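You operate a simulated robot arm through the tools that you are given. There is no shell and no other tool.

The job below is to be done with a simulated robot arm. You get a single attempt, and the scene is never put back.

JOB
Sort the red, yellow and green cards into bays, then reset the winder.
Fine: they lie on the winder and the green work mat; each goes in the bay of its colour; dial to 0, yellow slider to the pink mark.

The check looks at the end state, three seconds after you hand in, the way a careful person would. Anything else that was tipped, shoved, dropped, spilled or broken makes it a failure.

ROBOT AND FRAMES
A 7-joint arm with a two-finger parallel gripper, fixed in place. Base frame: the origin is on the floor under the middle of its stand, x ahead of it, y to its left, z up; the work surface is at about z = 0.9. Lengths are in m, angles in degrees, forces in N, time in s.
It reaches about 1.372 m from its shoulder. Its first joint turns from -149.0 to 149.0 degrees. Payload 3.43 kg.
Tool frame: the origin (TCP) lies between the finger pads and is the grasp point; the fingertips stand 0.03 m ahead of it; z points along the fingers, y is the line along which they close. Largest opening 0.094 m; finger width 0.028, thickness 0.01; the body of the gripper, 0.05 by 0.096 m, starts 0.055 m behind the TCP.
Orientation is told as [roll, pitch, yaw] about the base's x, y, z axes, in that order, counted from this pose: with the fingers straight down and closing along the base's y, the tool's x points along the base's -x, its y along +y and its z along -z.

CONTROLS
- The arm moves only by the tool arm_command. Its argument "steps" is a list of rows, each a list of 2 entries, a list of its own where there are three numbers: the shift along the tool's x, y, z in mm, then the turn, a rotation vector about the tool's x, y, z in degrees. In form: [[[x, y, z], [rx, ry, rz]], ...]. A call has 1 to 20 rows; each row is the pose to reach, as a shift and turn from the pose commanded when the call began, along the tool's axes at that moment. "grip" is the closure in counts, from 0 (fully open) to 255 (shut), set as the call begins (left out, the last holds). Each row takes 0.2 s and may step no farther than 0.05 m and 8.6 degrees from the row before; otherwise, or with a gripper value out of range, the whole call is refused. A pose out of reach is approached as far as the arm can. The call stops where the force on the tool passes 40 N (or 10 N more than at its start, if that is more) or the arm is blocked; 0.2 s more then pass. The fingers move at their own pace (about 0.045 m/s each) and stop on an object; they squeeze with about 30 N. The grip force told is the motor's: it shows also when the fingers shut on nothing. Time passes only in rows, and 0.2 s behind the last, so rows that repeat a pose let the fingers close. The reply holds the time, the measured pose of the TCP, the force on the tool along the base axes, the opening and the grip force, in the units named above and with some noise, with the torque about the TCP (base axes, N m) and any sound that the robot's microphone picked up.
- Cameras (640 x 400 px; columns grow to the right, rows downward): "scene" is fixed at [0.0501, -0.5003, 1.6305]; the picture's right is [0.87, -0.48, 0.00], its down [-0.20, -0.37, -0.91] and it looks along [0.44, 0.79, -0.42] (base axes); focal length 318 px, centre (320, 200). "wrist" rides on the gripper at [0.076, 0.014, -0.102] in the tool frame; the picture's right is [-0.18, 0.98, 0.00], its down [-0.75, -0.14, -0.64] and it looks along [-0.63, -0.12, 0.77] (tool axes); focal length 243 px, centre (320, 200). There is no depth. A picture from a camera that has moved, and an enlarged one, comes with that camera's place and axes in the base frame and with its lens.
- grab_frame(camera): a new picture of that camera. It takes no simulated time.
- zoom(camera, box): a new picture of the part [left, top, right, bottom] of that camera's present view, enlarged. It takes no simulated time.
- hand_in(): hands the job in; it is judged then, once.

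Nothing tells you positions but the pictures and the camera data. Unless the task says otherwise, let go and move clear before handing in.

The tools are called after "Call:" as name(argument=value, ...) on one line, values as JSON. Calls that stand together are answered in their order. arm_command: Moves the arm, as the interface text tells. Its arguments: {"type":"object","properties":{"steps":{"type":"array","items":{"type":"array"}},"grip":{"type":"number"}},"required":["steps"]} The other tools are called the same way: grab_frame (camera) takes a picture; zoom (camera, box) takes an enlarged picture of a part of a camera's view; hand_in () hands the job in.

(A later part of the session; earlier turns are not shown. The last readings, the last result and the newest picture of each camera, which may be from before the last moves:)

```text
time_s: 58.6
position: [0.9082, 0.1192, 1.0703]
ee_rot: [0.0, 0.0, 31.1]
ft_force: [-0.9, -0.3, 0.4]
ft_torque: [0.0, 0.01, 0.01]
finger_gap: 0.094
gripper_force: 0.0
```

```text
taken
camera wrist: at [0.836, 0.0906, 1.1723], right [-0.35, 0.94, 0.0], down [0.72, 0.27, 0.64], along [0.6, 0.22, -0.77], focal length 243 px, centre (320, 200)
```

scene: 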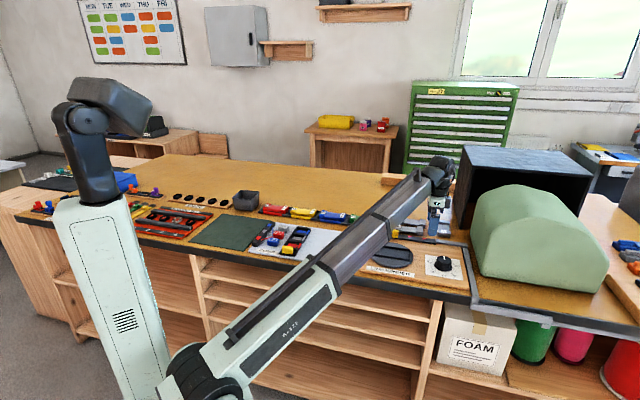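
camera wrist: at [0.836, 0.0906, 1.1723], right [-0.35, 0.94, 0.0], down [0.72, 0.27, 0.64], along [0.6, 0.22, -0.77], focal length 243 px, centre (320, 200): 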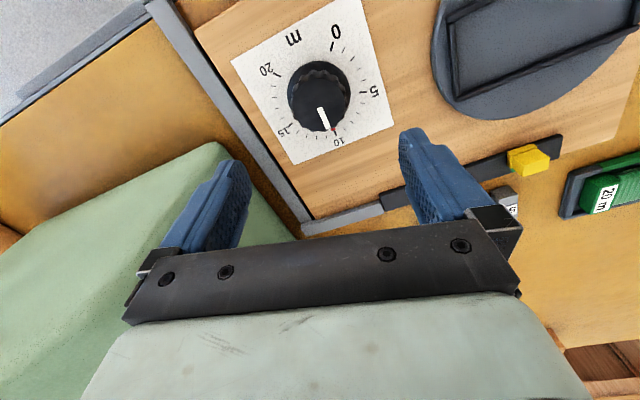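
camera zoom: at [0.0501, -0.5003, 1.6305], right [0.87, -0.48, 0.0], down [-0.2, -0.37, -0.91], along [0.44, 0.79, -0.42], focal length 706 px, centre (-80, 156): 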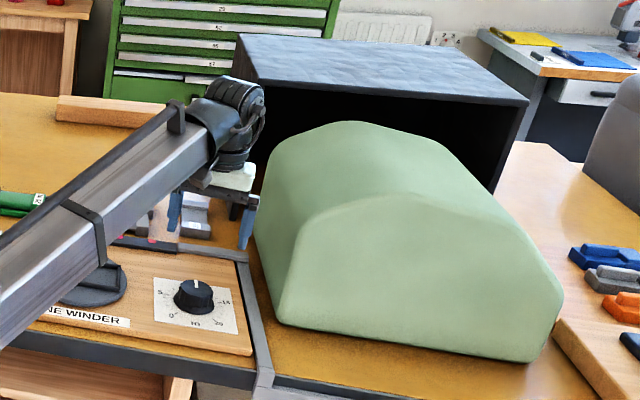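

+31° is reachable. Now I'll swing back to the start yaw (about −112°), still in free air above the knob.

Call:
arm_command(steps=[[[0, 0, 0], [0, 0, 8]], [[0, 0, 0], [0, 0, 16]], [[0, 0, 0], [0, 0, 24]], [[0, 0, 0], [0, 0, 32]], [[0, 0, 0], [0, 0, 40]], [[0, 0, 0], [0, 0, 48]], [[0, 0, 0], [0, 0, 56]], [[0, 0, 0], [0, 0, 64]], [[0, 0, 0], [0, 0, 72]], [[0, 0, 0], [0, 0, 80]], [[0, 0, 0], [0, 0, 88]], [[0, 0, 0], [0, 0, 96]], [[0, 0, 0], [0, 0, 104]], [[0, 0, 0], [0, 0, 112]], [[0, 0, 0], [0, 0, 120]], [[0, 0, 0], [0, 0, 128]], [[0, 0, 0], [0, 0, 136]], [[0, 0, 0], [0, 0, 143]], [[0, 0, 0], [0, 0, 143]]])

Call:
grab_frame(camera="wrist")

Call:
zoom(camera="scene", box=[380, 130, 620, 310])

Call:
zoom(camera="wrist", box=[240, 10, 420, 170])

```text
time_s: 62.6
position: [0.9083, 0.1185, 1.0709]
ee_rot: [0.0, 0.0, -112.1]
ft_force: [-0.2, -0.4, 0.7]
ft_torque: [0.06, 0.0, -0.02]
finger_gap: 0.094
gripper_force: 0.1
```

```text
taken
camera wrist: at [0.9504, 0.183, 1.1724], right [0.84, -0.54, 0.0], down [-0.41, -0.65, 0.64], along [-0.35, -0.54, -0.77], focal length 243 px, centre (320, 200)
```

wrist: 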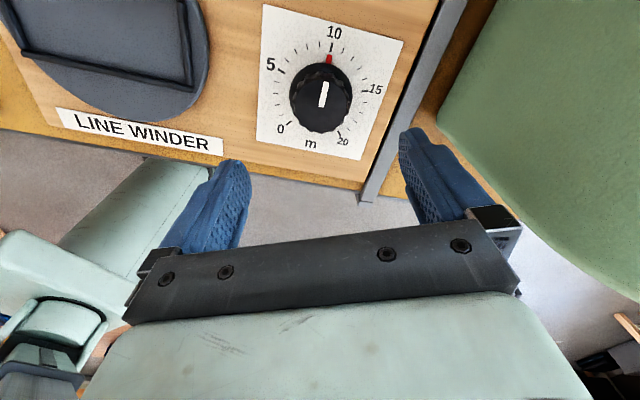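

```text
2.22 times, centred on (500, 220) of scene
camera zoom: at [0.0501, -0.5003, 1.6305], right [0.87, -0.48, 0.0], down [-0.2, -0.37, -0.91], along [0.44, 0.79, -0.42], focal length 706 px, centre (-80, 156)
```

zoom: 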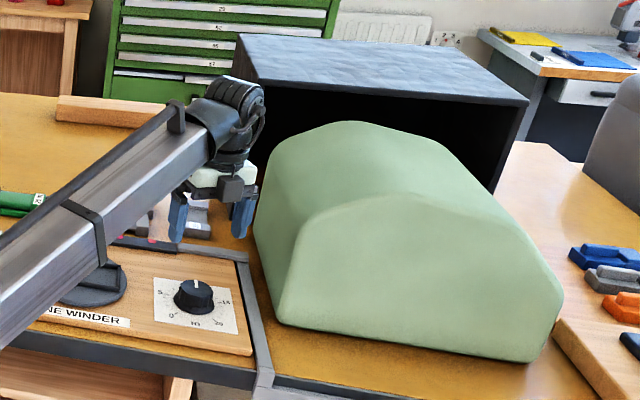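

```text
2.50 times, centred on (330, 90) of wrist
camera zoom: at [0.9504, 0.183, 1.1724], right [0.84, -0.54, 0.0], down [-0.41, -0.65, 0.64], along [-0.35, -0.54, -0.77], focal length 606 px, centre (295, 475)
```

zoom: 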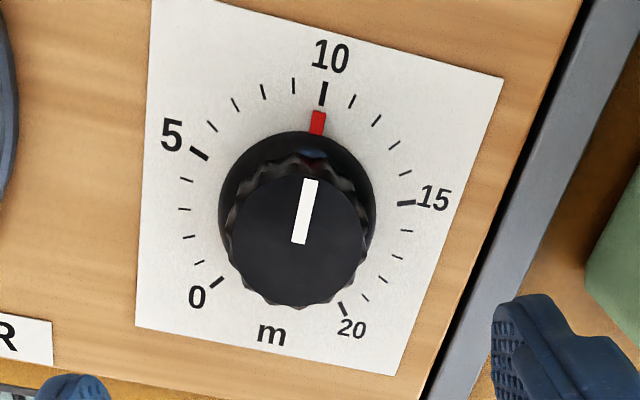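

The full swing is reachable. I'll lower to z ≈ 1.0 and re-measure the knob's centring before closing on it.

Call:
arm_command(steps=[[[0, 0, 25], [0, 0, 0]], [[0, 0, 50], [0, 0, 0]], [[0, 0, 70], [0, 0, 0]], [[0, 0, 70], [0, 0, 0]]])

Call:
grab_frame(camera="wrist")

Call:
zoom(camera="wrist", box=[230, 40, 430, 220])

Call:
zoom(camera="scene", box=[410, 210, 500, 290])

```text
time_s: 63.6
position: [0.9076, 0.118, 1.0]
ee_rot: [0.0, 0.0, -111.9]
ft_force: [-0.1, -0.6, 0.5]
ft_torque: [-0.03, 0.01, -0.04]
finger_gap: 0.094
gripper_force: 0.1
```

```text
taken
camera wrist: at [0.9502, 0.1829, 1.1023], right [0.84, -0.54, 0.0], down [-0.41, -0.65, 0.64], along [-0.35, -0.54, -0.77], focal length 243 px, centre (320, 200)
```

wrist: 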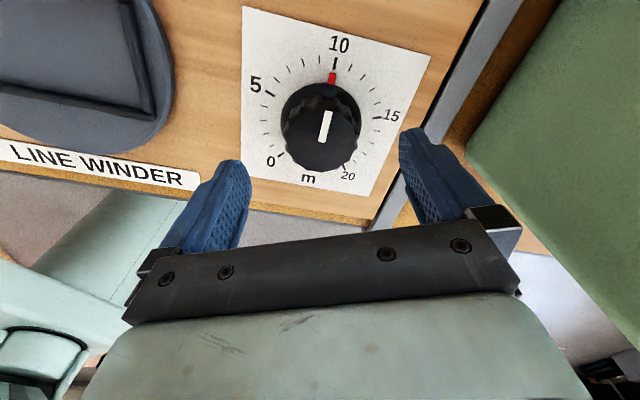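

```text
2.22 times, centred on (330, 130) of wrist
camera zoom: at [0.9502, 0.1829, 1.1023], right [0.84, -0.54, 0.0], down [-0.41, -0.65, 0.64], along [-0.35, -0.54, -0.77], focal length 539 px, centre (298, 356)
```

zoom: 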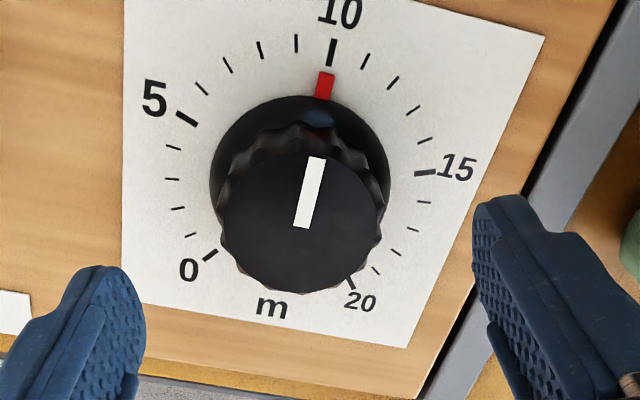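

```text
5.00 times, centred on (455, 250) of scene
camera zoom: at [0.0501, -0.5003, 1.6305], right [0.87, -0.48, 0.0], down [-0.2, -0.37, -0.91], along [0.44, 0.79, -0.42], focal length 1589 px, centre (-355, -50)
```

zoom: 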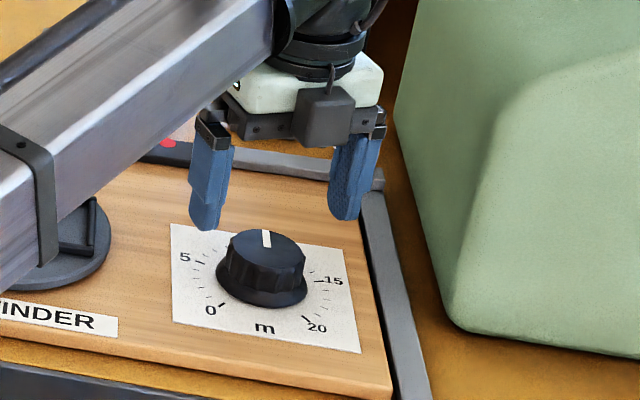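

The knob is centred to about 1 mm. I'll descend so the fingertips (z ≈ 0.935) sit on the knob's upper body, above its flared skirt.

Call:
arm_command(steps=[[[0.8, 0, 12], [0, 0, 0]], [[0.8, 0, 24], [0, 0, 0]], [[0.8, 0, 35], [0, 0, 0]], [[0.8, 0, 35], [0, 0, 0]]])

Call:
zoom(camera="wrist", box=[220, 60, 420, 240])

Call:
zoom(camera="scene", box=[410, 225, 490, 285])

```text
time_s: 64.6
position: [0.9077, 0.1188, 0.9639]
ee_rot: [0.0, 0.0, -112.0]
ft_force: [0.3, -0.1, 0.5]
ft_torque: [-0.01, 0.0, -0.04]
finger_gap: 0.094
gripper_force: 0.1
```

```text
2.22 times, centred on (320, 150) of wrist
camera zoom: at [0.9505, 0.1839, 1.0674], right [0.84, -0.54, 0.0], down [-0.41, -0.65, 0.64], along [-0.35, -0.54, -0.77], focal length 539 px, centre (320, 311)
```

zoom: 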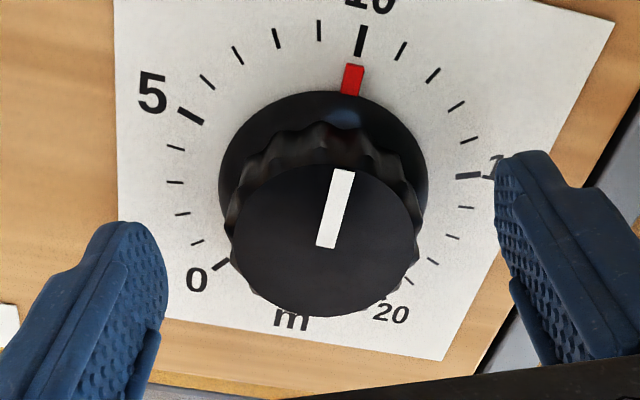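

```text
6.67 times, centred on (450, 255) of scene
camera zoom: at [0.0501, -0.5003, 1.6305], right [0.87, -0.48, 0.0], down [-0.2, -0.37, -0.91], along [0.44, 0.79, -0.42], focal length 2119 px, centre (-547, -167)
```

zoom: 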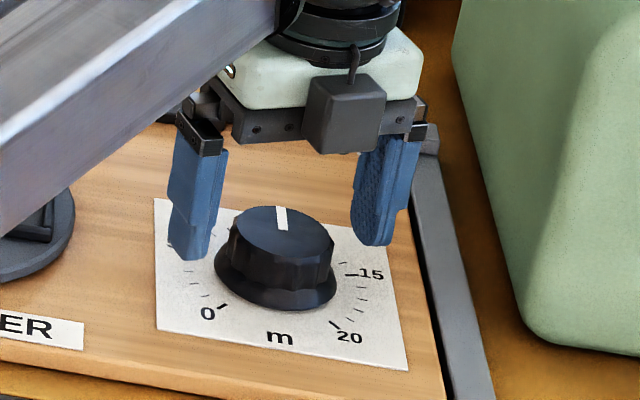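

The fingers straddle the knob symmetrically. Closing on it.

Call:
arm_command(steps=[[[0, 0.5, 0], [0, 0, 0]], [[0, 0.5, 0], [0, 0, 0]], [[0, 0.5, 0], [0, 0, 0]], [[0, 0.5, 0], [0, 0, 0]], [[0, 0.5, 0], [0, 0, 0]]], grip=255)

Call:
zoom(camera="wrist", box=[220, 60, 420, 240])

Call:
zoom(camera="scene", box=[410, 225, 490, 285])

```text
time_s: 65.8
position: [0.9103, 0.1194, 0.9654]
ee_rot: [0.0, 0.0, -112.1]
ft_force: [0.8, 0.2, -0.4]
ft_torque: [0.06, 0.2, 0.01]
finger_gap: 0.0514
gripper_force: 45.5
```

```text
2.22 times, centred on (320, 150) of wrist
camera zoom: at [0.9513, 0.1838, 1.0673], right [0.84, -0.54, 0.0], down [-0.41, -0.65, 0.64], along [-0.35, -0.54, -0.77], focal length 539 px, centre (320, 311)
```

zoom: 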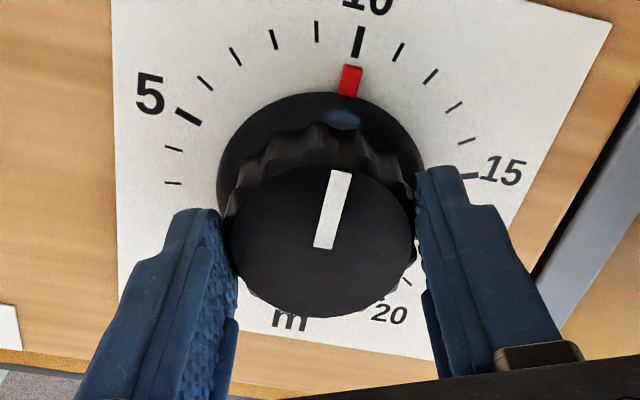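

```text
6.67 times, centred on (450, 255) of scene
camera zoom: at [0.0501, -0.5003, 1.6305], right [0.87, -0.48, 0.0], down [-0.2, -0.37, -0.91], along [0.44, 0.79, -0.42], focal length 2119 px, centre (-547, -167)
```

zoom: 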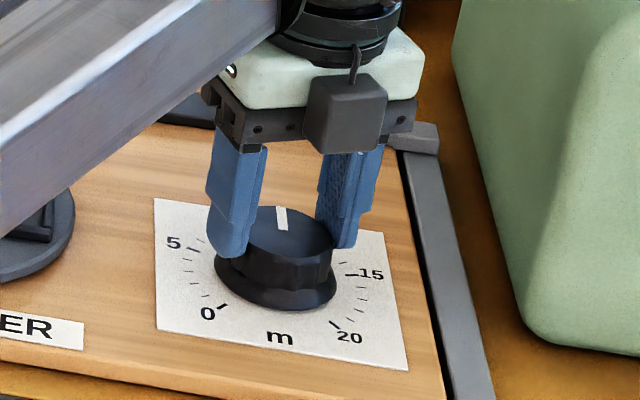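

The knob is gripped with almost no side load. I'll start with a 16° anticlockwise turn to see whether the pointer follows.

Call:
arm_command(steps=[[[0, 0, 0], [0, 0, -4]], [[0, 0, 0], [0, 0, -8]], [[0, 0, 0], [0, 0, -12]], [[0, 0, 0], [0, 0, -16]], [[0, 0, 0], [0, 0, -16]]])

Call:
zoom(camera="wrist", box=[220, 60, 420, 240])

Call:
zoom(camera="scene", box=[410, 225, 490, 285])

```text
time_s: 67.0
position: [0.9075, 0.1196, 0.9654]
ee_rot: [0.0, -0.1, -95.9]
ft_force: [-2.3, 1.7, 0.3]
ft_torque: [-0.13, -0.28, -0.02]
finger_gap: 0.0515
gripper_force: 45.0
```

```text
2.22 times, centred on (320, 150) of wrist
camera zoom: at [0.9309, 0.193, 1.0673], right [0.96, -0.28, 0.0], down [-0.22, -0.74, 0.64], along [-0.18, -0.62, -0.77], focal length 539 px, centre (320, 311)
```

zoom: 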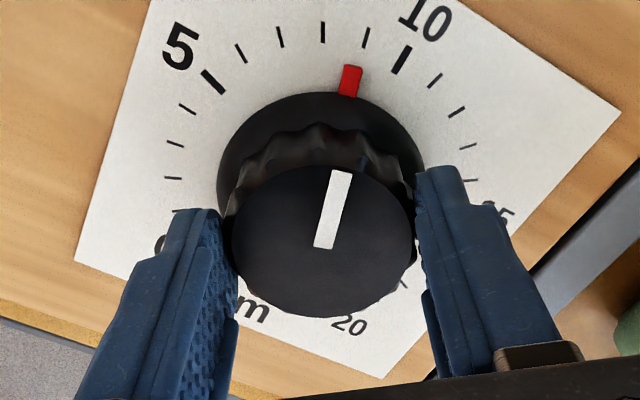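

```text
6.67 times, centred on (450, 255) of scene
camera zoom: at [0.0501, -0.5003, 1.6305], right [0.87, -0.48, 0.0], down [-0.2, -0.37, -0.91], along [0.44, 0.79, -0.42], focal length 2119 px, centre (-547, -167)
```

zoom: 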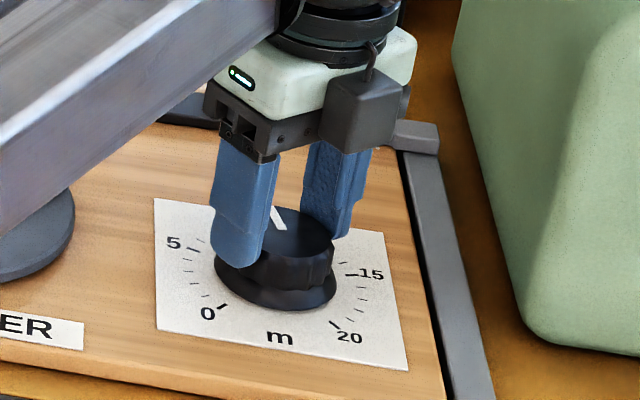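

The pointer follows exactly, with a low force. Continuing another 110° anticlockwise, then I'll check against the 0 tick.

Call:
arm_command(steps=[[[0, 0, 0], [0, 0, -7]], [[0, 0, 0], [0, 0, -14]], [[0, 0, 0], [0, 0, -21]], [[0, 0, 0], [0, 0, -28]], [[0, 0, 0], [0, 0, -35]], [[0, 0, 0], [0, 0, -42]], [[0, 0, 0], [0, 0, -49]], [[0, 0, 0], [0, 0, -56]], [[0, 0, 0], [0, 0, -63]], [[0, 0, 0], [0, 0, -70]], [[0, 0, 0], [0, 0, -77]], [[0, 0, 0], [0, 0, -84]], [[0, 0, 0], [0, 0, -91]], [[0, 0, 0], [0, 0, -98]], [[0, 0, 0], [0, 0, -105]], [[0, 0, 0], [0, 0, -110]], [[0, 0, 0], [0, 0, -110]]])

Call:
zoom(camera="wrist", box=[220, 60, 420, 240])

Call:
zoom(camera="scene", box=[410, 225, 490, 285])

```text
time_s: 70.3
position: [0.9073, 0.116, 0.9658]
ee_rot: [0.0, 0.5, 10.5]
ft_force: [-1.5, -5.2, 0.2]
ft_torque: [0.7, -0.19, -0.02]
finger_gap: 0.0512
gripper_force: 44.9
stopped in row 16: the force on the tool passed its limit at 41 N (the readings are from after the stop); the commanded pose is now the measured one
```

```text
2.22 times, centred on (320, 150) of wrist
camera zoom: at [0.8304, 0.1168, 1.0681], right [0.0, 1.0, 0.0], down [0.77, 0.0, 0.64], along [0.64, 0.0, -0.77], focal length 539 px, centre (320, 311)
```

zoom: 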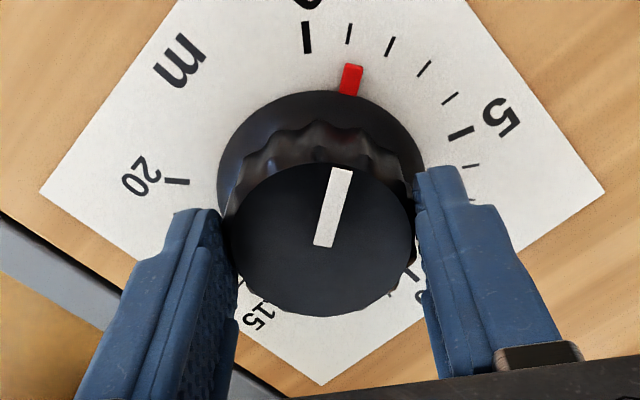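

```text
6.67 times, centred on (450, 255) of scene
camera zoom: at [0.0501, -0.5003, 1.6305], right [0.87, -0.48, 0.0], down [-0.2, -0.37, -0.91], along [0.44, 0.79, -0.42], focal length 2119 px, centre (-547, -167)
```

zoom: 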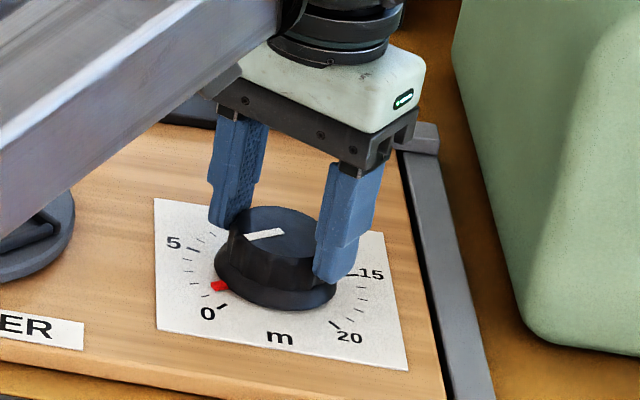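

The pointer is now about one tick short of 0. The stop came from side load caused by a slightly off-axis rotation. I'll open the fingers, level out and recentre over the knob, then finish the last ~17°.

Call:
arm_command(steps=[[[0, 0, 0], [0, 0, 0]], [[0, 0, 0], [0, 0, 0]], [[0, 0, 0], [0, 0, 0]]], grip=50)

Call:
zoom(camera="wrist", box=[220, 60, 420, 240])

Call:
zoom(camera="scene", box=[410, 225, 490, 285])

```text
time_s: 71.1
position: [0.9068, 0.1172, 0.9644]
ee_rot: [-0.1, 0.4, 10.5]
ft_force: [0.0, 0.1, -0.5]
ft_torque: [0.01, -0.01, -0.01]
finger_gap: 0.0758
gripper_force: 0.0
```

```text
2.22 times, centred on (320, 150) of wrist
camera zoom: at [0.8306, 0.1173, 1.0678], right [0.0, 1.0, 0.0], down [0.77, 0.0, 0.64], along [0.64, 0.0, -0.77], focal length 539 px, centre (320, 311)
```

zoom: 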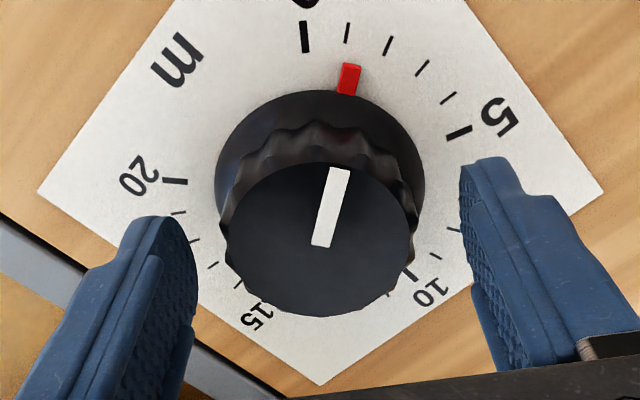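

```text
6.67 times, centred on (450, 255) of scene
camera zoom: at [0.0501, -0.5003, 1.6305], right [0.87, -0.48, 0.0], down [-0.2, -0.37, -0.91], along [0.44, 0.79, -0.42], focal length 2119 px, centre (-547, -167)
```

zoom: 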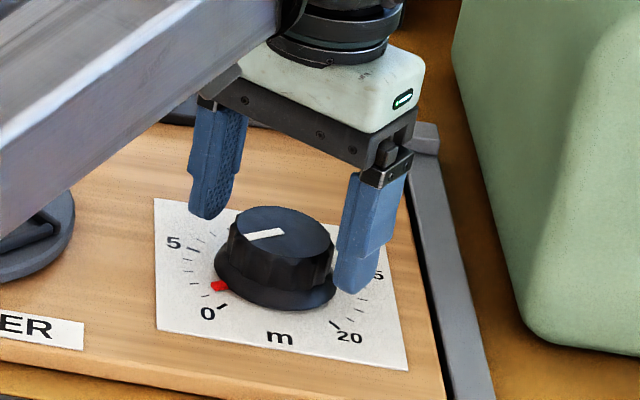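

The fingers are open and the pointer hasn't moved; it needs about 18–19° more. I'll level the tool, shift 1.5 mm to centre, wind the yaw back a little for margin, and grip again.

Call:
arm_command(steps=[[[1.5, 0, 0], [0.08, -0.44, 3]], [[1.5, 0, 0], [0.08, -0.44, 6]], [[1.5, 0, 0], [0.08, -0.44, 6]]])

Call:
zoom(camera="wrist", box=[220, 60, 420, 240])

```text
time_s: 71.9
position: [0.9057, 0.1163, 0.9648]
ee_rot: [-0.2, -0.1, 4.5]
ft_force: [0.5, 0.0, 0.0]
ft_torque: [0.02, 0.03, 0.05]
finger_gap: 0.0757
gripper_force: 0.0
```

```text
2.22 times, centred on (320, 150) of wrist
camera zoom: at [0.8287, 0.1253, 1.0672], right [0.11, 0.99, 0.0], down [0.76, -0.08, 0.64], along [0.64, -0.07, -0.77], focal length 539 px, centre (320, 311)
```

zoom: 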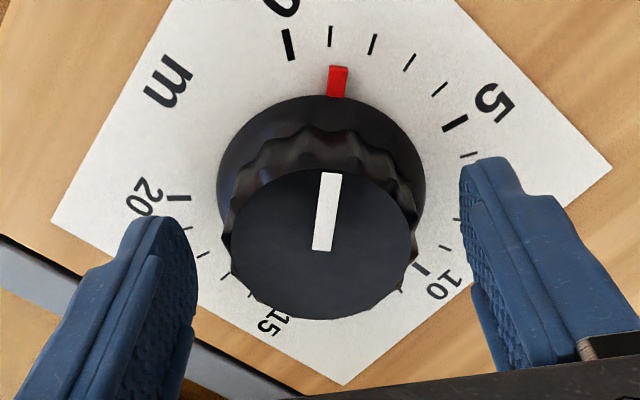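

Centred to within 1 mm. Closing again and turning the last stretch in small steps.

Call:
arm_command(steps=[[[0, 0.6, 0], [0, 0, 0]], [[0, 0.6, 0], [0, 0, 0]], [[0, 0.6, 0], [0, 0, 0]], [[0, 0.6, 0], [0, 0, 0]]], grip=255)

Call:
arm_command(steps=[[[0, 0, 0], [0, 0, -4]], [[0, 0, 0], [0, 0, -8]], [[0, 0, 0], [0, 0, -12]], [[0, 0, 0], [0, 0, -16]], [[0, 0, 0], [0, 0, -16]]])

Call:
zoom(camera="wrist", box=[220, 60, 420, 240])

Call:
zoom(camera="scene", box=[425, 250, 475, 290])

```text
time_s: 72.9
position: [0.9061, 0.1165, 0.9654]
ee_rot: [-0.4, 0.0, 4.5]
ft_force: [1.1, -8.2, -1.0]
ft_torque: [-0.02, 0.04, -0.03]
finger_gap: 0.0517
gripper_force: 44.8
```

```text
time_s: 74.1
position: [0.9062, 0.1157, 0.9644]
ee_rot: [-0.3, 0.1, 20.5]
ft_force: [2.6, -20.6, 1.7]
ft_torque: [0.2, -0.53, -0.03]
finger_gap: 0.0518
gripper_force: 44.6
```

```text
2.22 times, centred on (320, 150) of wrist
camera zoom: at [0.8295, 0.1028, 1.0674], right [-0.17, 0.99, -0.01], down [0.76, 0.14, 0.64], along [0.63, 0.11, -0.77], focal length 539 px, centre (320, 311)
```

zoom: 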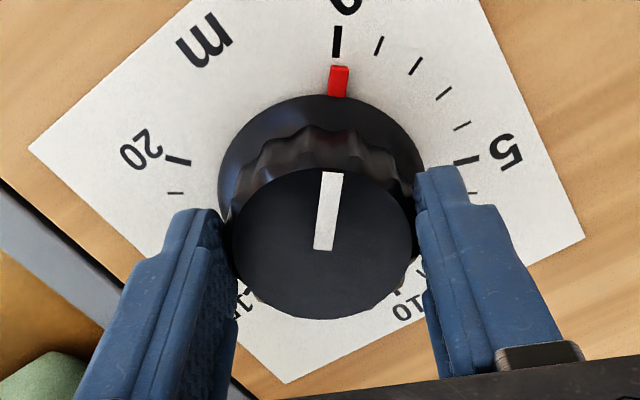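

```text
10.00 times, centred on (450, 270) of scene
camera zoom: at [0.0501, -0.5003, 1.6305], right [0.87, -0.48, 0.0], down [-0.2, -0.37, -0.91], along [0.44, 0.79, -0.42], focal length 3178 px, centre (-980, -500)
```

zoom: 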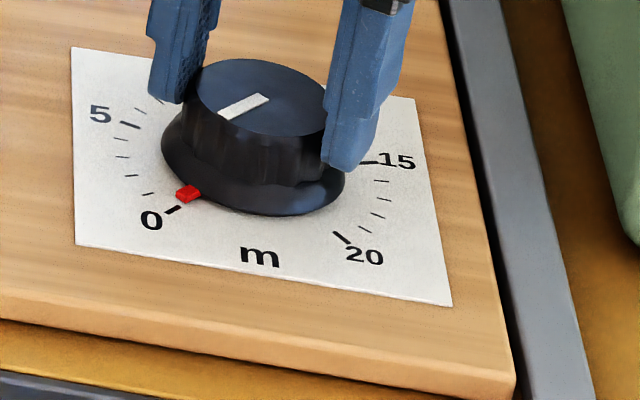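

The pointer is about 1.5° short of 0. I'll turn that last bit while easing off the side load, then open and inspect.

Call:
arm_command(steps=[[[0.2, -0.5, 0], [0, 0, -0.8]], [[0.3, -0.8, 0], [0, 0, -1.6]], [[0.3, -0.8, 0], [0, 0, -1.6]]])

Call:
zoom(camera="wrist", box=[250, 60, 370, 160])

Call:
zoom(camera="scene", box=[425, 250, 475, 290])

```text
time_s: 74.9
position: [0.9075, 0.1157, 0.9659]
ee_rot: [-0.4, 0.1, 22.1]
ft_force: [4.7, -16.2, -0.1]
ft_torque: [-0.4, -0.28, -0.04]
finger_gap: 0.0517
gripper_force: 45.2
```

```text
4.00 times, centred on (310, 110) of wrist
camera zoom: at [0.83, 0.1006, 1.0674], right [-0.2, 0.98, -0.01], down [0.75, 0.16, 0.64], along [0.63, 0.12, -0.77], focal length 970 px, centre (360, 560)
```

zoom: 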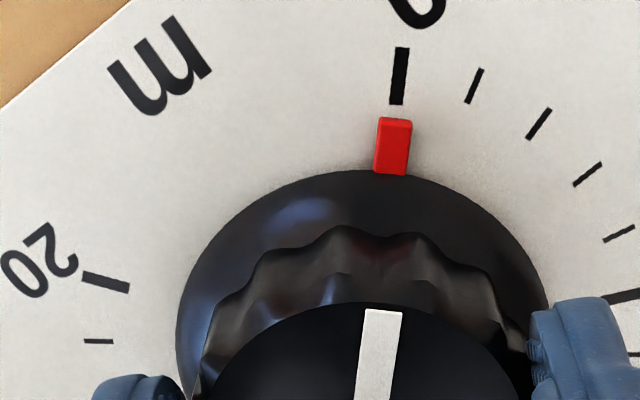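

```text
10.00 times, centred on (450, 270) of scene
camera zoom: at [0.0501, -0.5003, 1.6305], right [0.87, -0.48, 0.0], down [-0.2, -0.37, -0.91], along [0.44, 0.79, -0.42], focal length 3178 px, centre (-980, -500)
```

zoom: 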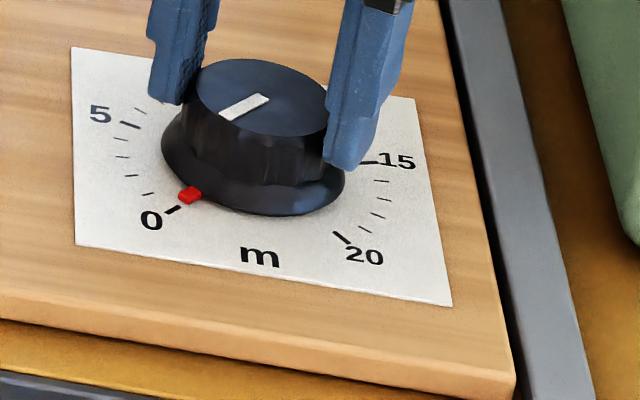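

The pointer lines up with the 0 tick. I'll release, rise clear, and confirm.

Call:
arm_command(steps=[[[0, 0, 0], [0, 0, 0]], [[0, 0, 0], [0, 0, 0]], [[0, 0, 0], [0, 0, 0]]], grip=50)

Call:
arm_command(steps=[[[0, 0, -15], [0, 0, 0]], [[0, 0, -45], [0, 0, 0]], [[0, 0, -80], [0, 0, 0]], [[0, 0, -105], [0, 0, 0]], [[0, 0, -105], [0, 0, 0]]])

Call:
zoom(camera="wrist", box=[250, 20, 400, 140])

Call:
zoom(camera="scene", box=[415, 245, 479, 290])

```text
time_s: 75.7
position: [0.9064, 0.1177, 0.965]
ee_rot: [-0.2, 0.1, 22.1]
ft_force: [1.0, 0.4, 0.3]
ft_torque: [0.02, 0.02, 0.02]
finger_gap: 0.0754
gripper_force: 0.0
```

```text
time_s: 76.9
position: [0.9059, 0.1167, 1.0685]
ee_rot: [-0.1, 0.1, 22.1]
ft_force: [0.1, 0.3, -0.2]
ft_torque: [0.01, 0.0, 0.05]
finger_gap: 0.0755
gripper_force: 0.1
```

```text
3.33 times, centred on (325, 80) of wrist
camera zoom: at [0.8302, 0.1014, 1.1723], right [-0.2, 0.98, 0.0], down [0.75, 0.16, 0.64], along [0.63, 0.12, -0.77], focal length 809 px, centre (303, 600)
```

zoom: 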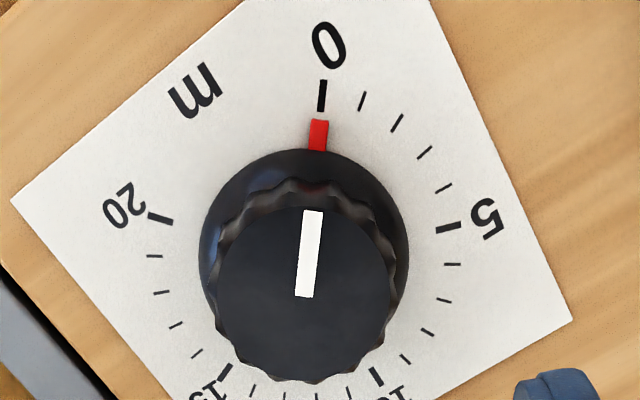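

```text
8.89 times, centred on (447, 268) of scene
camera zoom: at [0.0501, -0.5003, 1.6305], right [0.87, -0.48, 0.0], down [-0.2, -0.37, -0.91], along [0.44, 0.79, -0.42], focal length 2825 px, centre (-809, -400)
```

zoom: 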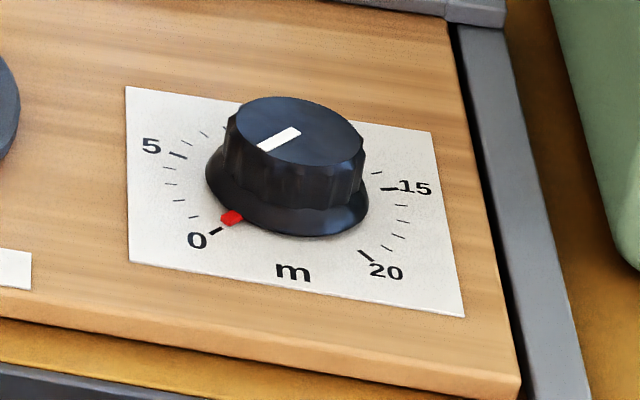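

The dial reads 0. Now the slider: I'll move above it and turn the gripper to yaw +45° so the fingers close along the track, which also lets the camera look across it.

Call:
arm_command(steps=[[[-9, 27, 0], [0, 0, -3]], [[-18, 54.5, 0], [0, 0, -6]], [[-27, 82, 0], [0, 0, -9]], [[-36, 109, 0], [0, 0, -12]], [[-45, 136, 0], [0, 0, -15]], [[-54, 163.5, 0], [0, 0, -18]], [[-63, 191, 0], [0, 0, -20.5]], [[-72.5, 218, 0], [0, 0, -22.9]], [[-72.5, 218, 0], [0, 0, -22.9]]], grip=0)

Call:
grab_frame(camera="wrist")

Call:
zoom(camera="wrist", box=[240, 0, 480, 180])

Call:
zoom(camera="scene", box=[370, 190, 470, 260])

```text
time_s: 78.9
position: [0.8896, 0.3461, 1.0691]
ee_rot: [-0.1, 0.2, 45.0]
ft_force: [-0.2, 0.2, -0.4]
ft_torque: [-0.01, 0.0, 0.04]
finger_gap: 0.0939
gripper_force: 0.1
```

```text
taken
camera wrist: at [0.826, 0.3023, 1.171], right [-0.57, 0.82, 0.0], down [0.63, 0.44, 0.64], along [0.53, 0.36, -0.77], focal length 243 px, centre (320, 200)
```

wrist: 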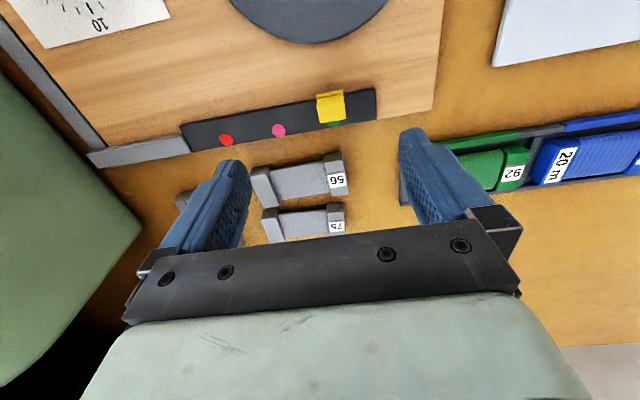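

```text
2.22 times, centred on (360, 90) of wrist
camera zoom: at [0.826, 0.3023, 1.171], right [-0.57, 0.82, 0.0], down [0.63, 0.44, 0.64], along [0.53, 0.36, -0.77], focal length 539 px, centre (231, 444)
```

zoom: 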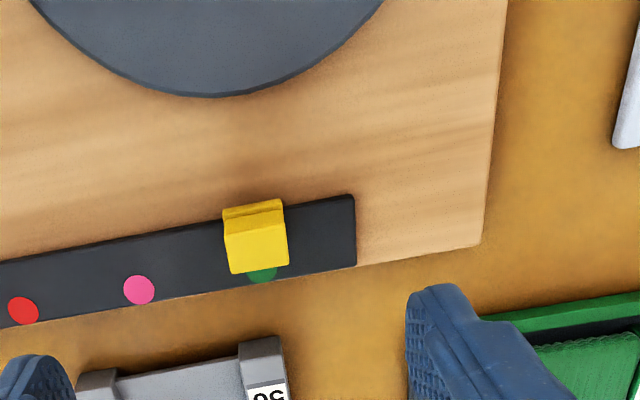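

```text
5.71 times, centred on (420, 225) of scene
camera zoom: at [0.0501, -0.5003, 1.6305], right [0.87, -0.48, 0.0], down [-0.2, -0.37, -0.91], along [0.44, 0.79, -0.42], focal length 1816 px, centre (-251, 57)
```

zoom: 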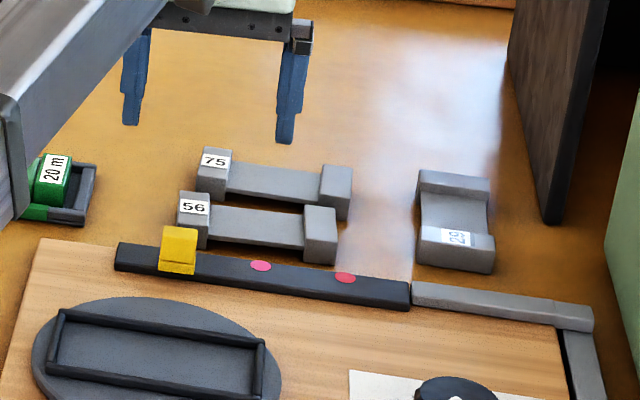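

The slider block is centred at E ≈ 0.374, right on the green mark. The pink mark is about 58 mm further along the track, with the track top at about z = 0.927 and the slider top at about 0.948. I'll centre over the slider and go down to z ≈ 1.0 to check.

Call:
arm_command(steps=[[[-2, 5, 25], [0, 0, 0]], [[-3.7, 9.9, 50], [0, 0, 0]], [[-3.7, 9.9, 69], [0, 0, 0]], [[-3.7, 9.9, 69], [0, 0, 0]]])

Call:
grab_frame(camera="wrist")

Call:
zoom(camera="wrist", box=[220, 40, 420, 220])

Call:
zoom(camera="scene", box=[380, 205, 444, 250])

```text
time_s: 79.9
position: [0.8857, 0.3558, 0.9993]
ee_rot: [-0.2, 0.3, 45.0]
ft_force: [0.2, 0.0, 0.2]
ft_torque: [-0.01, 0.0, 0.01]
finger_gap: 0.0937
gripper_force: 0.0
```

```text
taken
camera wrist: at [0.8222, 0.3126, 1.1022], right [-0.56, 0.83, 0.0], down [0.63, 0.44, 0.64], along [0.53, 0.36, -0.77], focal length 243 px, centre (320, 200)
```

wrist: 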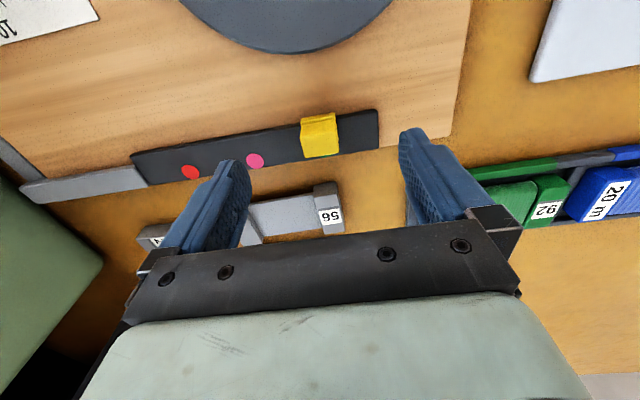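

```text
2.22 times, centred on (320, 130) of wrist
camera zoom: at [0.8222, 0.3126, 1.1022], right [-0.56, 0.83, 0.0], down [0.63, 0.44, 0.64], along [0.53, 0.36, -0.77], focal length 539 px, centre (320, 356)
```

zoom: 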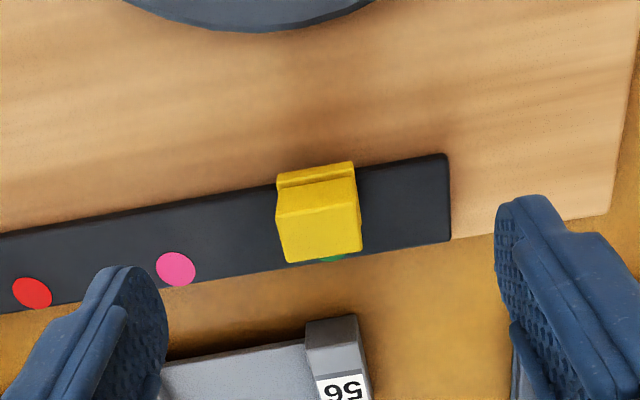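

```text
8.89 times, centred on (412, 228) of scene
camera zoom: at [0.0501, -0.5003, 1.6305], right [0.87, -0.48, 0.0], down [-0.2, -0.37, -0.91], along [0.44, 0.79, -0.42], focal length 2825 px, centre (-498, -44)
```

zoom: 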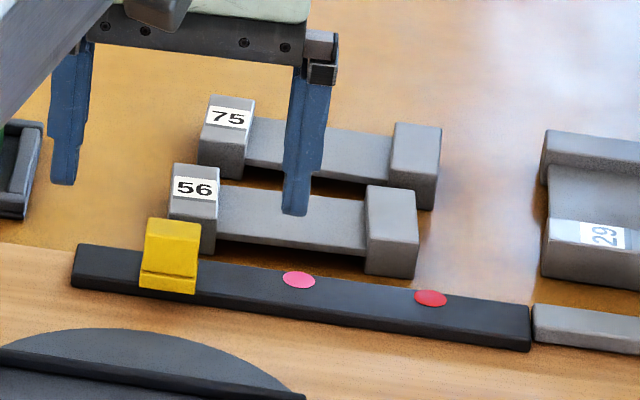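

The gripper is centred over the slider. Both cameras put the mark spacing at about 60 mm. I'll trim the small tool tilt, descend so the tips sit about 10 mm above the track, and grip the slider.

Call:
arm_command(steps=[[[0, -0.5, 10], [0.07, -0.35, 0]], [[0, -0.5, 22], [0.07, -0.35, 0]], [[0, -0.5, 34], [0.07, -0.35, 0]], [[0, -0.5, 34], [0.07, -0.35, 0]]])

Call:
zoom(camera="wrist", box=[180, 60, 420, 240])

Call:
zoom(camera="scene", box=[380, 205, 444, 250])

```text
time_s: 80.9
position: [0.8874, 0.355, 0.9663]
ee_rot: [-0.2, -0.2, 45.0]
ft_force: [-0.5, 0.0, -0.2]
ft_torque: [0.02, 0.01, 0.02]
finger_gap: 0.094
gripper_force: 0.1
```

```text
2.22 times, centred on (300, 150) of wrist
camera zoom: at [0.8224, 0.3105, 1.0681], right [-0.57, 0.82, 0.0], down [0.63, 0.43, 0.65], along [0.53, 0.36, -0.76], focal length 539 px, centre (364, 311)
```

zoom: 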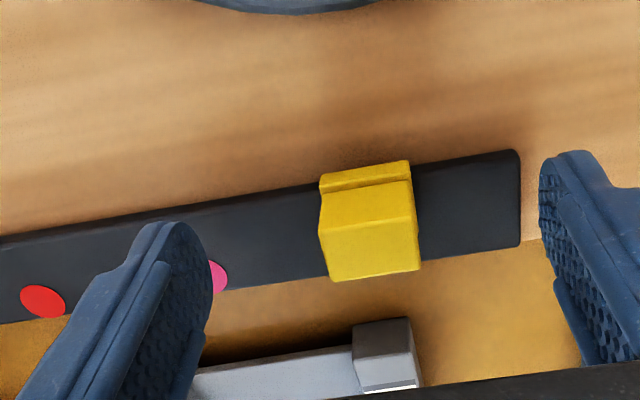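

```text
8.89 times, centred on (412, 228) of scene
camera zoom: at [0.0501, -0.5003, 1.6305], right [0.87, -0.48, 0.0], down [-0.2, -0.37, -0.91], along [0.44, 0.79, -0.42], focal length 2825 px, centre (-498, -44)
```

zoom: 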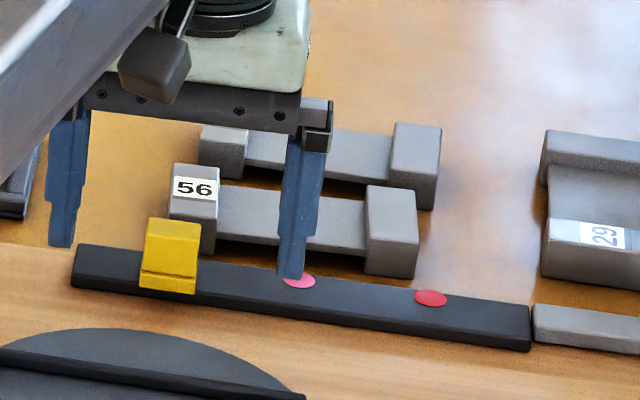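

The tips are above the track with the slider between them. Closing along the track.

Call:
arm_command(steps=[[[0, 0, 0], [0, 0, 0]], [[0, 0, 0], [0, 0, 0]], [[0, 0, 0], [0, 0, 0]], [[0, 0, 0], [0, 0, 0]], [[0, 0, 0], [0, 0, 0]], [[0, 0, 0], [0, 0, 0]]], grip=255)

Call:
zoom(camera="wrist", box=[180, 60, 420, 240])

Call:
zoom(camera="scene", box=[380, 205, 444, 250])

```text
time_s: 82.3
position: [0.8867, 0.353, 0.9666]
ee_rot: [-0.3, -0.2, 45.1]
ft_force: [-1.8, 1.3, -0.4]
ft_torque: [0.26, 0.1, 0.0]
finger_gap: 0.0249
gripper_force: 44.7
```

```text
2.22 times, centred on (300, 150) of wrist
camera zoom: at [0.8222, 0.3106, 1.0683], right [-0.57, 0.82, 0.0], down [0.63, 0.43, 0.64], along [0.53, 0.36, -0.76], focal length 539 px, centre (364, 311)
```

zoom: 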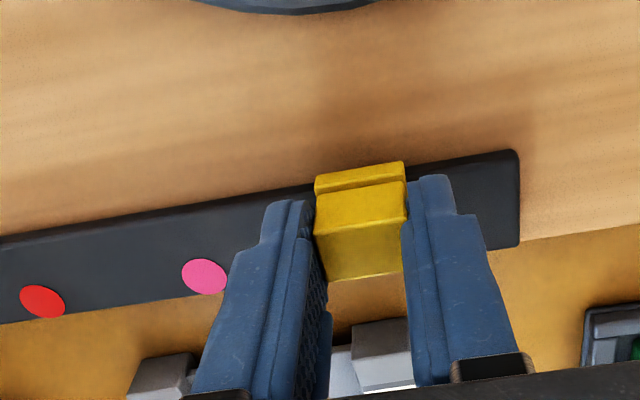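

```text
8.89 times, centred on (412, 228) of scene
camera zoom: at [0.0501, -0.5003, 1.6305], right [0.87, -0.48, 0.0], down [-0.2, -0.37, -0.91], along [0.44, 0.79, -0.42], focal length 2825 px, centre (-498, -44)
```

zoom: 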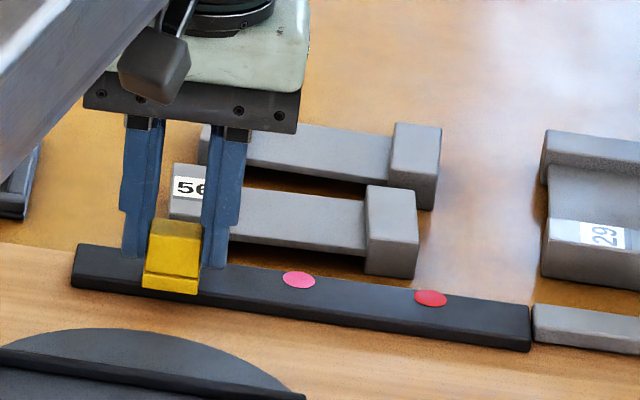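

The slider is gripped at 25 mm wide; it shifted about 2 mm toward the target as the fingers closed. I'll drag it along the track about 50 mm first and check.

Call:
arm_command(steps=[[[0, -5, 0], [0, 0, 0]], [[0, -11, 0], [0, 0, 0]], [[0, -17, 0], [0, 0, 0]], [[0, -23, 0], [0, 0, 0]], [[0, -29, 0], [0, 0, 0]], [[0, -35, 0], [0, 0, 0]], [[0, -41, 0], [0, 0, 0]], [[0, -46, 0], [0, 0, 0]], [[0, -50, 0], [0, 0, 0]], [[0, -50, 0], [0, 0, 0]]])

Call:
zoom(camera="wrist", box=[180, 60, 420, 240])

Call:
zoom(camera="scene", box=[388, 210, 444, 250])

```text
time_s: 84.5
position: [0.9222, 0.3189, 0.9667]
ee_rot: [-0.2, -0.2, 45.0]
ft_force: [0.9, 0.0, 12.4]
ft_torque: [-0.33, 0.85, 0.04]
finger_gap: 0.0248
gripper_force: 45.4
```

```text
2.22 times, centred on (300, 150) of wrist
camera zoom: at [0.8575, 0.2753, 1.0683], right [-0.56, 0.83, 0.0], down [0.63, 0.43, 0.65], along [0.53, 0.36, -0.76], focal length 539 px, centre (364, 311)
```

zoom: 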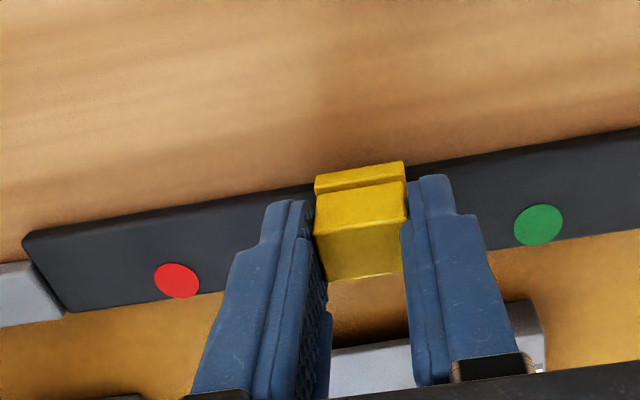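

```text
10.00 times, centred on (416, 230) of scene
camera zoom: at [0.0501, -0.5003, 1.6305], right [0.87, -0.48, 0.0], down [-0.2, -0.37, -0.91], along [0.44, 0.79, -0.42], focal length 3178 px, centre (-640, -100)
```

zoom: 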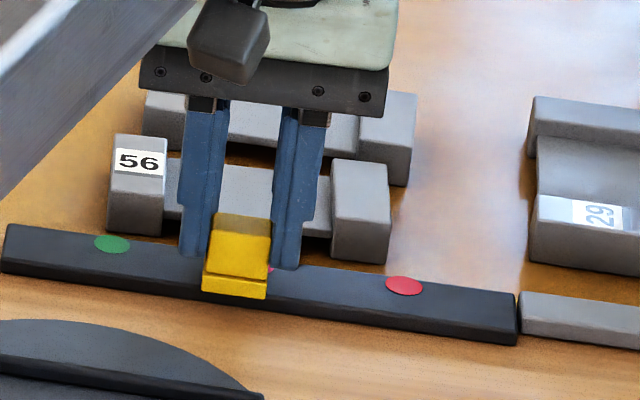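

The slider tracks the tool, and the green and red marks put the pink one at E ≈ 0.434, 8.3 mm further on. Finishing the slide.

Call:
arm_command(steps=[[[0, -3, 0], [0, 0, 0]], [[0, -6, 0], [0, 0, 0]], [[0, -8.3, 0], [0, 0, 0]], [[0, -8.3, 0], [0, 0, 0]]])

Call:
zoom(camera="wrist", box=[180, 60, 420, 240])

Call:
zoom(camera="scene", box=[388, 210, 444, 250])

```text
time_s: 85.5
position: [0.9277, 0.3141, 0.9659]
ee_rot: [-0.2, -0.2, 44.9]
ft_force: [-3.3, -3.1, 9.6]
ft_torque: [0.2, 0.1, -0.08]
finger_gap: 0.025
gripper_force: 44.7
```

```text
2.22 times, centred on (300, 150) of wrist
camera zoom: at [0.8634, 0.2694, 1.0683], right [-0.56, 0.83, 0.0], down [0.63, 0.43, 0.65], along [0.53, 0.36, -0.76], focal length 539 px, centre (364, 311)
```

zoom: 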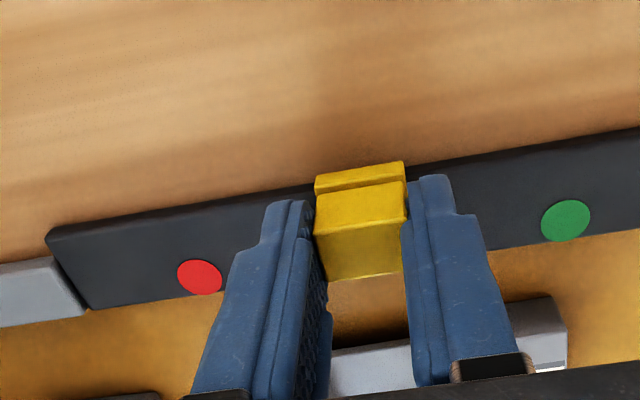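

```text
10.00 times, centred on (416, 230) of scene
camera zoom: at [0.0501, -0.5003, 1.6305], right [0.87, -0.48, 0.0], down [-0.2, -0.37, -0.91], along [0.44, 0.79, -0.42], focal length 3178 px, centre (-640, -100)
```

zoom: 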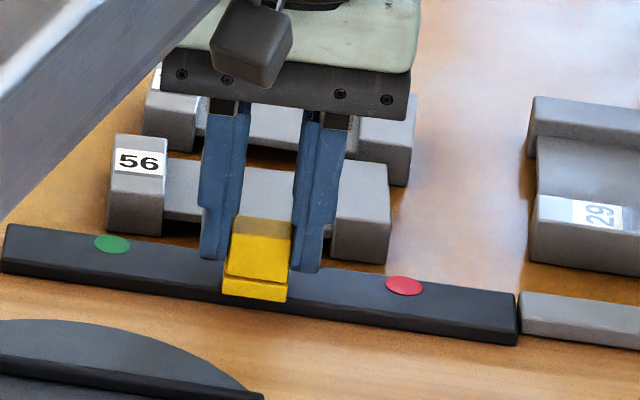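

The slider is midway between the green and red marks, on the pink one. I'll open the fingers, rise and verify.

Call:
arm_command(steps=[[[0, 0, 0], [0, 0, 0]], [[0, 0, 0], [0, 0, 0]], [[0, 0, 0], [0, 0, 0]]], grip=110)

Call:
arm_command(steps=[[[0, 0, -10], [0, 0, 0]], [[0, 0, -35], [0, 0, 0]], [[0, 0, -70], [0, 0, 0]], [[0, 0, -104], [0, 0, 0]], [[0, 0, -104], [0, 0, 0]]])

Call:
grab_frame(camera="wrist")

Call:
zoom(camera="wrist", box=[220, 20, 420, 160])

Call:
zoom(camera="scene", box=[388, 210, 444, 250])

```text
time_s: 86.3
position: [0.9285, 0.3136, 0.9661]
ee_rot: [-0.3, -0.2, 44.9]
ft_force: [0.3, 0.0, 0.8]
ft_torque: [0.01, 0.02, -0.02]
finger_gap: 0.0536
gripper_force: 0.1
```

```text
time_s: 87.5
position: [0.928, 0.3146, 1.071]
ee_rot: [-0.3, -0.2, 45.0]
ft_force: [0.7, -0.5, -0.1]
ft_torque: [0.01, 0.03, -0.02]
finger_gap: 0.0533
gripper_force: 0.1
```

```text
taken
camera wrist: at [0.8633, 0.269, 1.1721], right [-0.56, 0.83, 0.0], down [0.63, 0.43, 0.64], along [0.53, 0.36, -0.76], focal length 243 px, centre (320, 200)
```

wrist: 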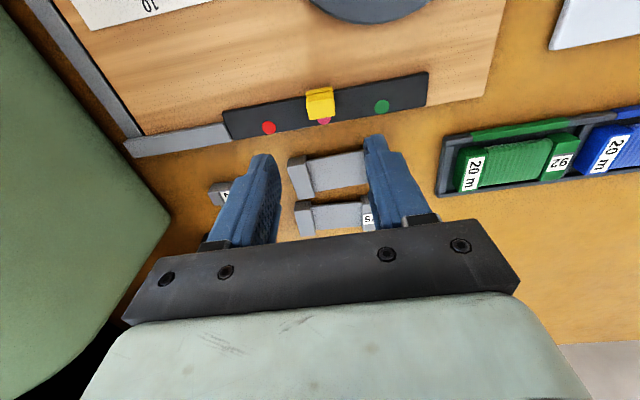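

```text
2.86 times, centred on (320, 90) of wrist
camera zoom: at [0.8633, 0.269, 1.1721], right [-0.56, 0.83, 0.0], down [0.63, 0.43, 0.64], along [0.53, 0.36, -0.76], focal length 693 px, centre (320, 514)
```

zoom: 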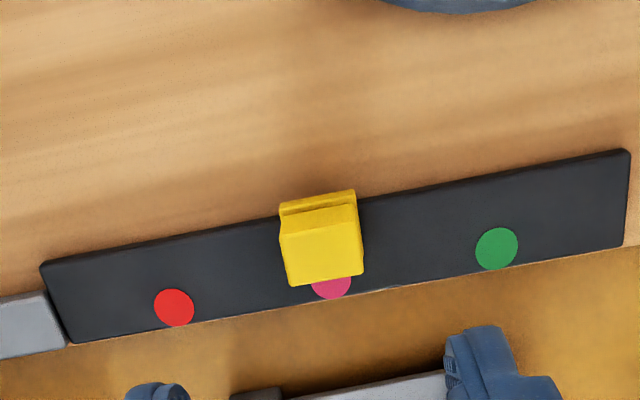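

```text
10.00 times, centred on (416, 230) of scene
camera zoom: at [0.0501, -0.5003, 1.6305], right [0.87, -0.48, 0.0], down [-0.2, -0.37, -0.91], along [0.44, 0.79, -0.42], focal length 3178 px, centre (-640, -100)
```

zoom: 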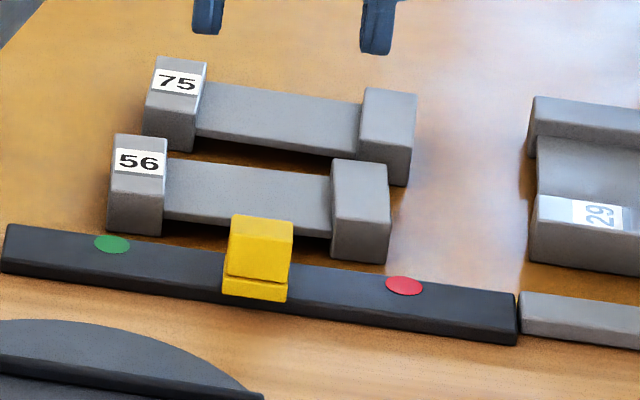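

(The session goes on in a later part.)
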